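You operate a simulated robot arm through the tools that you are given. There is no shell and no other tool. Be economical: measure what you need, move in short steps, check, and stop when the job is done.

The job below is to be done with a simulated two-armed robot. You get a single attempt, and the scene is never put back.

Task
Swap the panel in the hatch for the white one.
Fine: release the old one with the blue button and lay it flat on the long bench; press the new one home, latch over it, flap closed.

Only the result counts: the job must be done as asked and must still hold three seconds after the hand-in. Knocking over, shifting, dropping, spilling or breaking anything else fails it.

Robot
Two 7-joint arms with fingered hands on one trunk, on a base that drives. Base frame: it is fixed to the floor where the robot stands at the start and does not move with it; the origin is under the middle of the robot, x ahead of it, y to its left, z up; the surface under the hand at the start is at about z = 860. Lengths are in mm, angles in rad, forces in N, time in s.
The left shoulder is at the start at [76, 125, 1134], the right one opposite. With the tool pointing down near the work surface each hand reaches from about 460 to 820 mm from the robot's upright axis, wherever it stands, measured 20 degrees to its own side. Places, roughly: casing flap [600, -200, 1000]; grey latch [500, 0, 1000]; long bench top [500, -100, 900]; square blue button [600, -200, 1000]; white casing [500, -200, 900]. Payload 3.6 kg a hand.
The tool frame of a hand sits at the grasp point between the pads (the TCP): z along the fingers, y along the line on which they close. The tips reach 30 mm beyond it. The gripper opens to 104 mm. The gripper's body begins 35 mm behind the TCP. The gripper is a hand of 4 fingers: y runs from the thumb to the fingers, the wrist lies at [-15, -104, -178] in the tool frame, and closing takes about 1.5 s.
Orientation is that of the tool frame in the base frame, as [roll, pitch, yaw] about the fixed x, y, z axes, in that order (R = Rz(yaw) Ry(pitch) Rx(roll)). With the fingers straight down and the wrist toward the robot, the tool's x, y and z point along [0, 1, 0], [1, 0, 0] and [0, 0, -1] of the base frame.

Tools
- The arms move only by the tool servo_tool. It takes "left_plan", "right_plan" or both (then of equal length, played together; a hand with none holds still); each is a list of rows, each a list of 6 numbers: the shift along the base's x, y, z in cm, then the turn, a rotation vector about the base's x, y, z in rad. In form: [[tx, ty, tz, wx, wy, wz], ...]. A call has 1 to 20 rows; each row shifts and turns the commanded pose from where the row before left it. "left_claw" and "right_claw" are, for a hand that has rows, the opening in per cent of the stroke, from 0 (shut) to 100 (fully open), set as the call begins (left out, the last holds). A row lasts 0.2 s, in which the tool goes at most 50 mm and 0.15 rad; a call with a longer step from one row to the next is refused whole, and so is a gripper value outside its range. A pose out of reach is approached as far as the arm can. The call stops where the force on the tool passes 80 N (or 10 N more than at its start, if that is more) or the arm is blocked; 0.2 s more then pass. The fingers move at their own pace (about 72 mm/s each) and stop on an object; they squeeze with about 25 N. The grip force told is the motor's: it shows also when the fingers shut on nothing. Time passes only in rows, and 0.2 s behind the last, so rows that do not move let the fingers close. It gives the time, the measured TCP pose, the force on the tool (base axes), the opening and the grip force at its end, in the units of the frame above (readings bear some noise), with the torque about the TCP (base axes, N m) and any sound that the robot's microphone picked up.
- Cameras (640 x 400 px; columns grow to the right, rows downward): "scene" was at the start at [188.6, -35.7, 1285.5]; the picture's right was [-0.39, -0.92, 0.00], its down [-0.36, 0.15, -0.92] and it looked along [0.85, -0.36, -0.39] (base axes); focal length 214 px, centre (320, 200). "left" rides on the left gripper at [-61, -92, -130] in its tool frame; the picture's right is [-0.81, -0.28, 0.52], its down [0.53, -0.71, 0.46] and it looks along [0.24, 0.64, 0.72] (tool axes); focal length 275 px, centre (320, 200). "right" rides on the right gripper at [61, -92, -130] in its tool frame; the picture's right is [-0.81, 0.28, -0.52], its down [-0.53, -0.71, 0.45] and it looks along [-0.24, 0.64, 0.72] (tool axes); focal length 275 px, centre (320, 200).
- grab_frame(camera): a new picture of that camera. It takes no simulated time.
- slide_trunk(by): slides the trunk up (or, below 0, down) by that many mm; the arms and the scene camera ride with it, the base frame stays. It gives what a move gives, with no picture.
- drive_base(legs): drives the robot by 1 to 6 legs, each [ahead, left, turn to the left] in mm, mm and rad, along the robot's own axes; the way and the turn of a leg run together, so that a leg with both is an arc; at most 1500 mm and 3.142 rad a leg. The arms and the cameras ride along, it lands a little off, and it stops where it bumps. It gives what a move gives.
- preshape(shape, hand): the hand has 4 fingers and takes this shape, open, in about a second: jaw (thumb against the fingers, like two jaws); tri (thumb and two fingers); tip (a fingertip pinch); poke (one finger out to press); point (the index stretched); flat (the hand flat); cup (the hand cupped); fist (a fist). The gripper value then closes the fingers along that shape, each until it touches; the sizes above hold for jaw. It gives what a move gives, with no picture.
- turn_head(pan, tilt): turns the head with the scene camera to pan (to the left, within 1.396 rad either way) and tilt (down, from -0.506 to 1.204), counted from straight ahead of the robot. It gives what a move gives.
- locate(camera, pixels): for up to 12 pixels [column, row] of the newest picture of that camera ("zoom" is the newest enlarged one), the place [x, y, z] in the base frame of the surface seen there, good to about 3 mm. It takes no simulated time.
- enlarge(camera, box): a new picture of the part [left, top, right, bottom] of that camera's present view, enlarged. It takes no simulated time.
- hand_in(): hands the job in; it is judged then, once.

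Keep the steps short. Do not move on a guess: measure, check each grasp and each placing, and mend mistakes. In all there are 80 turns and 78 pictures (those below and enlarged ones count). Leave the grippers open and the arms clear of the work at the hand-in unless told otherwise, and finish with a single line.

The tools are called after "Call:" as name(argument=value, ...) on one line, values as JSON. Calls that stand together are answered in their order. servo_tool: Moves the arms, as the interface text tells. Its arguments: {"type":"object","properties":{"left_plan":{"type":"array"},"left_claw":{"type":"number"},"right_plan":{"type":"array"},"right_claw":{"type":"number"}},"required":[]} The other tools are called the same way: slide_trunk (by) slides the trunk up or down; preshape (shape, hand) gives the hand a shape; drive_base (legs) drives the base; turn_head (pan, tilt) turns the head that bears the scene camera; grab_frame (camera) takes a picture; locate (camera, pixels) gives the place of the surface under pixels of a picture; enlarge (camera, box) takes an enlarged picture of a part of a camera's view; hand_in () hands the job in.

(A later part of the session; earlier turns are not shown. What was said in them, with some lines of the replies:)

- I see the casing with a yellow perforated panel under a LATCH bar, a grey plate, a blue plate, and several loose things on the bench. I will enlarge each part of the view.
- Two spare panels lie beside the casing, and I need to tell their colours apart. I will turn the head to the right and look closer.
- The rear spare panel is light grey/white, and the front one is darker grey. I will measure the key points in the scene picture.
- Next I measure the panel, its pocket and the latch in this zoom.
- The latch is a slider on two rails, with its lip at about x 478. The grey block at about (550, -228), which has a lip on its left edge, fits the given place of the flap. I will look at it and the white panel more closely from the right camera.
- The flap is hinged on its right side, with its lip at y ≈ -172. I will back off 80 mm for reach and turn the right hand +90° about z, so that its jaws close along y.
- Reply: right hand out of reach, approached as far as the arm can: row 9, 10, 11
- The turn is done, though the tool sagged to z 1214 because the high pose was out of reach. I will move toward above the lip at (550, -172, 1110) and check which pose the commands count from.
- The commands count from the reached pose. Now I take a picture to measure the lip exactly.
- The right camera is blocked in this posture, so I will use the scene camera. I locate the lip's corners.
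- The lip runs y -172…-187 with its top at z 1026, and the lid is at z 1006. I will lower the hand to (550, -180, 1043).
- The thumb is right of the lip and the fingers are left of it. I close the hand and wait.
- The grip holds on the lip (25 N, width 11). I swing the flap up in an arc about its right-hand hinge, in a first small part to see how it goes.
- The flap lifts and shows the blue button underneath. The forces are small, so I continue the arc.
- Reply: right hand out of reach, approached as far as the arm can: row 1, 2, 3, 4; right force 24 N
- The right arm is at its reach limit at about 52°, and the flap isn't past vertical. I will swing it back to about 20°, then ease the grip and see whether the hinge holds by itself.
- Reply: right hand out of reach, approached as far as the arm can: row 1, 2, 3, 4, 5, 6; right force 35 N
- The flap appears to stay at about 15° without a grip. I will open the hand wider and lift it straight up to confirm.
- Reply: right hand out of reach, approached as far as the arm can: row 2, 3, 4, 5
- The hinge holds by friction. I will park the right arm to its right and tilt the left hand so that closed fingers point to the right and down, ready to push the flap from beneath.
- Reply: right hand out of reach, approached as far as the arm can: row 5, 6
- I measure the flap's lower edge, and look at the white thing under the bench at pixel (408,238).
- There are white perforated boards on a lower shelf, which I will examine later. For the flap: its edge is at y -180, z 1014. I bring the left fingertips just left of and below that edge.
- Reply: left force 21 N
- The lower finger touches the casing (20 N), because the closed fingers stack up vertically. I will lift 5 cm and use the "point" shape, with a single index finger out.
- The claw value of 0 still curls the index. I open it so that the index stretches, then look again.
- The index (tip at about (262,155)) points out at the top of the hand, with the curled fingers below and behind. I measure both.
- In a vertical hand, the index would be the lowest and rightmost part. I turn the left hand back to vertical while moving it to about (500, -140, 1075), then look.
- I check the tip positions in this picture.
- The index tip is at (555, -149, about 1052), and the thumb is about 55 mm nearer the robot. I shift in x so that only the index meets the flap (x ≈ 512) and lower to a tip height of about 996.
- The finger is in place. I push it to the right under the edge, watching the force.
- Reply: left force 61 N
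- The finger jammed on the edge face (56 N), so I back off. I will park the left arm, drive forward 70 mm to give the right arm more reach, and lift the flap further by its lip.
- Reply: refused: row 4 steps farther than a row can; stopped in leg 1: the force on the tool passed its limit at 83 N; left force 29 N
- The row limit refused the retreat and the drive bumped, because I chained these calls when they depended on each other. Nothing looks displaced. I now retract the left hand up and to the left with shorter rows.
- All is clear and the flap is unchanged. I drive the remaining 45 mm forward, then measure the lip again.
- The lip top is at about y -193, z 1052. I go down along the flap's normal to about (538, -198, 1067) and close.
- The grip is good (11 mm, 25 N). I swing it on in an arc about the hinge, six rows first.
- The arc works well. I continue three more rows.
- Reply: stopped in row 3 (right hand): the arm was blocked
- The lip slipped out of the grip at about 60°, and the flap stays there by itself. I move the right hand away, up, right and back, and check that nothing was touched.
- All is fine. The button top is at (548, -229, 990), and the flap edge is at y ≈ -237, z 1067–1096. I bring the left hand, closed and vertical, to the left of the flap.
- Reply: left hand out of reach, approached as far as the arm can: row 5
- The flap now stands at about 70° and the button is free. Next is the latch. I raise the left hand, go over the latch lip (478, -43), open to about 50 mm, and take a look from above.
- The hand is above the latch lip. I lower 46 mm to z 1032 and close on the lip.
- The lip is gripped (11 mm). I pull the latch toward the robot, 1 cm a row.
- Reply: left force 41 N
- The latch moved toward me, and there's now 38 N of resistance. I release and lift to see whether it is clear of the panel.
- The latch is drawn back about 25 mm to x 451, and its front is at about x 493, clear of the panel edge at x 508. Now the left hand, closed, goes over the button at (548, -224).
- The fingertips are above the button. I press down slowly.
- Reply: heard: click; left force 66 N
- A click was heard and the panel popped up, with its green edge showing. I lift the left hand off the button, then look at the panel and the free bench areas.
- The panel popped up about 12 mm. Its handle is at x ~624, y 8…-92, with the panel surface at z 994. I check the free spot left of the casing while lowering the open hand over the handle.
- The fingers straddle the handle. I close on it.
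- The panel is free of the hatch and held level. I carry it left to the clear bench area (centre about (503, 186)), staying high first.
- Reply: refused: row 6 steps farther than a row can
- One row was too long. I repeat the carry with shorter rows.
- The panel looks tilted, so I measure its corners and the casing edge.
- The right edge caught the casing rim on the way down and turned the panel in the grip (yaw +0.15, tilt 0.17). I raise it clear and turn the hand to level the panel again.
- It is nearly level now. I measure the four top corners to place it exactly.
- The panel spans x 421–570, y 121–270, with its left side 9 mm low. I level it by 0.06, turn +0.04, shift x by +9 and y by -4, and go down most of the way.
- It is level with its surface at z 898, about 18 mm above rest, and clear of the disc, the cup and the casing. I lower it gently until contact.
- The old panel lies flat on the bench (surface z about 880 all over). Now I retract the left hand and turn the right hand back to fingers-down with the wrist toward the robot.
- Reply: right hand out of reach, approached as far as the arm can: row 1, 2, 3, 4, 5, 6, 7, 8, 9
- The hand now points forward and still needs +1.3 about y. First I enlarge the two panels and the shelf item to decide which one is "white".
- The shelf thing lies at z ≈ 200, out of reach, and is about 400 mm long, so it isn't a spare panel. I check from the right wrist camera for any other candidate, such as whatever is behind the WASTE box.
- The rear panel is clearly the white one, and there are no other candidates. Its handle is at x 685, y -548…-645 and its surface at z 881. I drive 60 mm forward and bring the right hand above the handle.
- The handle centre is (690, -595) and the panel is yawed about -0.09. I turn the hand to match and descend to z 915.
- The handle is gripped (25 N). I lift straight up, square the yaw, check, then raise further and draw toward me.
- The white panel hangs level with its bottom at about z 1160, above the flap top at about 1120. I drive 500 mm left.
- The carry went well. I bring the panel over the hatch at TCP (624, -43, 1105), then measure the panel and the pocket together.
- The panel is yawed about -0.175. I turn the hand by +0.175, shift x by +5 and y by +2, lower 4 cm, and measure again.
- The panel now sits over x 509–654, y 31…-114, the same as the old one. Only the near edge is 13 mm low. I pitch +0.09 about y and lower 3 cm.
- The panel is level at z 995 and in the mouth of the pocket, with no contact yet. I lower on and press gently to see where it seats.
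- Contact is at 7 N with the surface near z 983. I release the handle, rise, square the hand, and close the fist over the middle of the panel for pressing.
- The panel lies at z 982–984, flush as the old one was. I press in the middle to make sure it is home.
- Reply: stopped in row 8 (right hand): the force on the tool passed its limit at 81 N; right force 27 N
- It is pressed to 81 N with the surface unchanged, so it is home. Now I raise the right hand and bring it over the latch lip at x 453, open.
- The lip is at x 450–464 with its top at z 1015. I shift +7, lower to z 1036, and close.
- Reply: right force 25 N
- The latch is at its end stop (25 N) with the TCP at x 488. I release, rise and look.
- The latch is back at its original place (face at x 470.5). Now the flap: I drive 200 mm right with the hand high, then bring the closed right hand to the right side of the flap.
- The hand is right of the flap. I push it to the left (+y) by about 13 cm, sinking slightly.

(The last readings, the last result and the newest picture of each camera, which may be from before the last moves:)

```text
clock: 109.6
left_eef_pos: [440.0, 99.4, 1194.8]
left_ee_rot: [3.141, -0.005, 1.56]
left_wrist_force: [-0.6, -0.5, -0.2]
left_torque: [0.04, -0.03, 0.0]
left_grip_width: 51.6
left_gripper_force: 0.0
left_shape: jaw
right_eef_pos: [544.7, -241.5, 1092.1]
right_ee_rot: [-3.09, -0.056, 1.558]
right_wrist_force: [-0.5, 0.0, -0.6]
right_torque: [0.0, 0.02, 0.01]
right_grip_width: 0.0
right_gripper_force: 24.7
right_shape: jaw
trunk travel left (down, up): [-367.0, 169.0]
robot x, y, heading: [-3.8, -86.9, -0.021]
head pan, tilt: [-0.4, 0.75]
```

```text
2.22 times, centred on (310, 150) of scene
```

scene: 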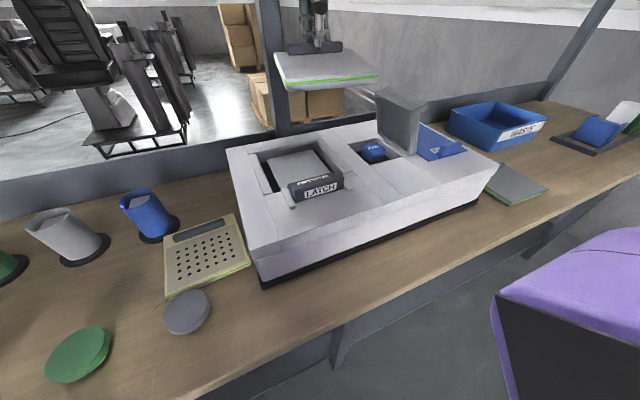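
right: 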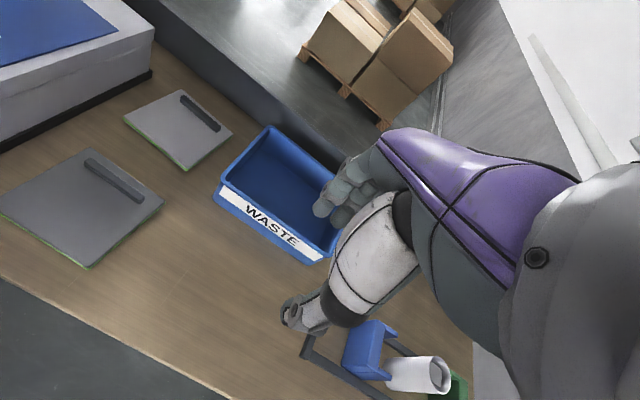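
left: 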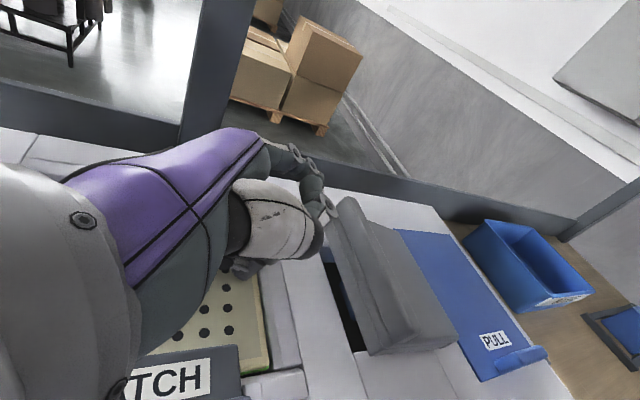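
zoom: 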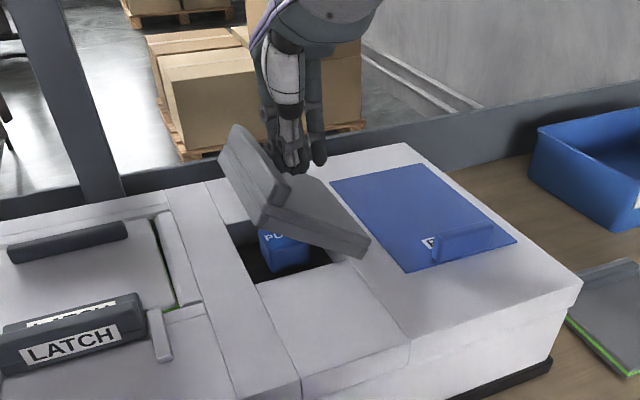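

The flap is at about 45°, with the fingers resting inside its lip. I press down to close it; the lid should end at z 1006 with the TCP at about 1036.

Call:
servo_tool(right_plan=[[0, 0.6, -1, 0, 0, 0], [0, 0.6, -1, 0, 0, 0], [0, 0.5, -1, 0, 0, 0], [0, 0.3, -1, 0, 0, 0], [0, 0, -1, 0, 0, 0], [0, 0, -0.5, 0, 0, 0], [0, 0, -0.4, 0, 0, 0]])

Call:
enlarge(camera="scene", box=[200, 60, 420, 240])

```text
clock: 111.2
left_eef_pos: [437.3, 99.0, 1196.7]
left_ee_rot: [3.138, -0.006, 1.558]
left_wrist_force: [0.4, 0.3, 0.7]
left_torque: [0.03, 0.04, 0.01]
left_grip_width: 51.8
left_gripper_force: 0.1
left_shape: jaw
right_eef_pos: [546.3, -220.6, 1039.3]
right_ee_rot: [-3.108, -0.059, 1.56]
right_wrist_force: [4.7, -5.6, 40.1]
right_torque: [-0.12, -0.24, -0.02]
right_grip_width: 0.0
right_gripper_force: 25.0
right_shape: jaw
trunk travel left (down, up): [-367.0, 169.0]
robot x, y, heading: [-6.2, -85.2, -0.021]
head pan, tilt: [-0.4, 0.75]
```

```text
2.22 times, centred on (310, 150) of scene
```

zoom: 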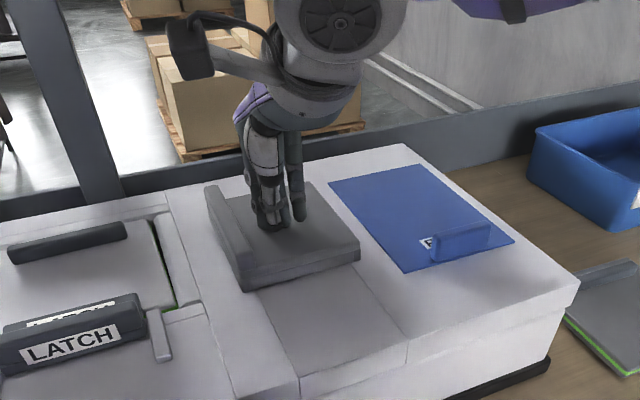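

The flap is closed (40 N against the lid). I raise and open both hands, retreat, and take a final look.

Call:
servo_tool(right_plan=[[0, 0, 2, 0, 0, 0], [0, 0, 4, 0, 0, 0], [0, -1, 4, 0, 0, 0], [0, -2, 4, 0, 0, 0], [-2, -2, 2, 0, 0, 0], [-3, -2, 0, 0, 0, 0], [-3, -2, 0, 0, 0, 0], [-3, -2, 0, 0, 0, 0]], left_plan=[[0, 0, 0, 0, 0, 0], [-1, 1, 1, 0, 0, 0], [-1, 1, 1, 0, 0, 0], [-1, 1, 1, 0, 0, 0], [-1, 1, 0, 0, 0, 0], [0, 0, 0, 0, 0, 0], [0, 0, 0, 0, 0, 0], [0, 0, 0, 0, 0, 0]], right_claw=100, left_claw=100)

Call:
enlarge(camera="scene", box=[170, 80, 350, 230])

Call:
locate(camera="zoom", pixels=[[330, 215], [440, 200], [300, 180], [120, 250], [60, 250], [200, 210], [180, 320], [450, 260]])

```text
clock: 113.0
left_eef_pos: [399.3, 136.7, 1225.3]
left_ee_rot: [3.139, -0.004, 1.56]
left_wrist_force: [-0.3, 0.1, 0.8]
left_torque: [0.03, 0.06, 0.02]
left_grip_width: 103.3
left_gripper_force: 0.0
left_shape: jaw
right_eef_pos: [434.4, -332.3, 1193.0]
right_ee_rot: [-3.09, -0.055, 1.559]
right_wrist_force: [-0.6, 0.5, -0.2]
right_torque: [0.01, -0.05, 0.0]
right_grip_width: 103.6
right_gripper_force: 0.0
right_shape: jaw
trunk travel left (down, up): [-367.0, 169.0]
robot x, y, heading: [-7.9, -89.8, -0.02]
head pan, tilt: [-0.4, 0.75]
```

```text
2.67 times, centred on (260, 155) of scene
```

zoom: 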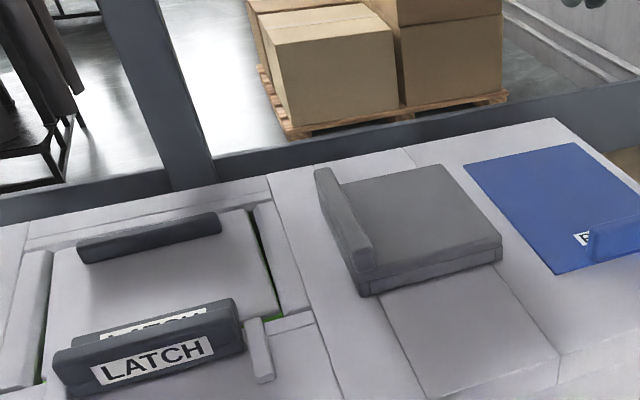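

```text
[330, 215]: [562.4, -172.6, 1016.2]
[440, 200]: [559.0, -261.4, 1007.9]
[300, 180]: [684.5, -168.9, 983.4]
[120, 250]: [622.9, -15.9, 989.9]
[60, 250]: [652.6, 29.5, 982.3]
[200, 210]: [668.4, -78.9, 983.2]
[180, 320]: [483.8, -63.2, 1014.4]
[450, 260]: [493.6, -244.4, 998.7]
```

Flap and latch look as at the start. One last check of the lip height and the panel surface.

Call:
locate(camera="zoom", pixels=[[320, 172], [345, 220], [365, 255], [180, 270], [120, 290], [240, 250], [375, 180]])

```text
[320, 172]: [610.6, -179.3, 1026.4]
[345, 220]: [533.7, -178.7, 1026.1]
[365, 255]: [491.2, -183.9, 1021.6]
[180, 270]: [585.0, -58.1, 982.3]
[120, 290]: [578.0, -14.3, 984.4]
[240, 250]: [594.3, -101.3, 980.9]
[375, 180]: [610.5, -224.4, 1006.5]
```

All values match the start state: lip top at z 1026, panel flush at z 982, and the latch home. I hand in.

Call:
hand_in()

```text
The job is handed in.
```

The white panel is in the hatch with the latch over it and the flap closed, and the old panel lies flat on the bench; no click was heard when I pressed the white panel, but it sits at the old one's height.
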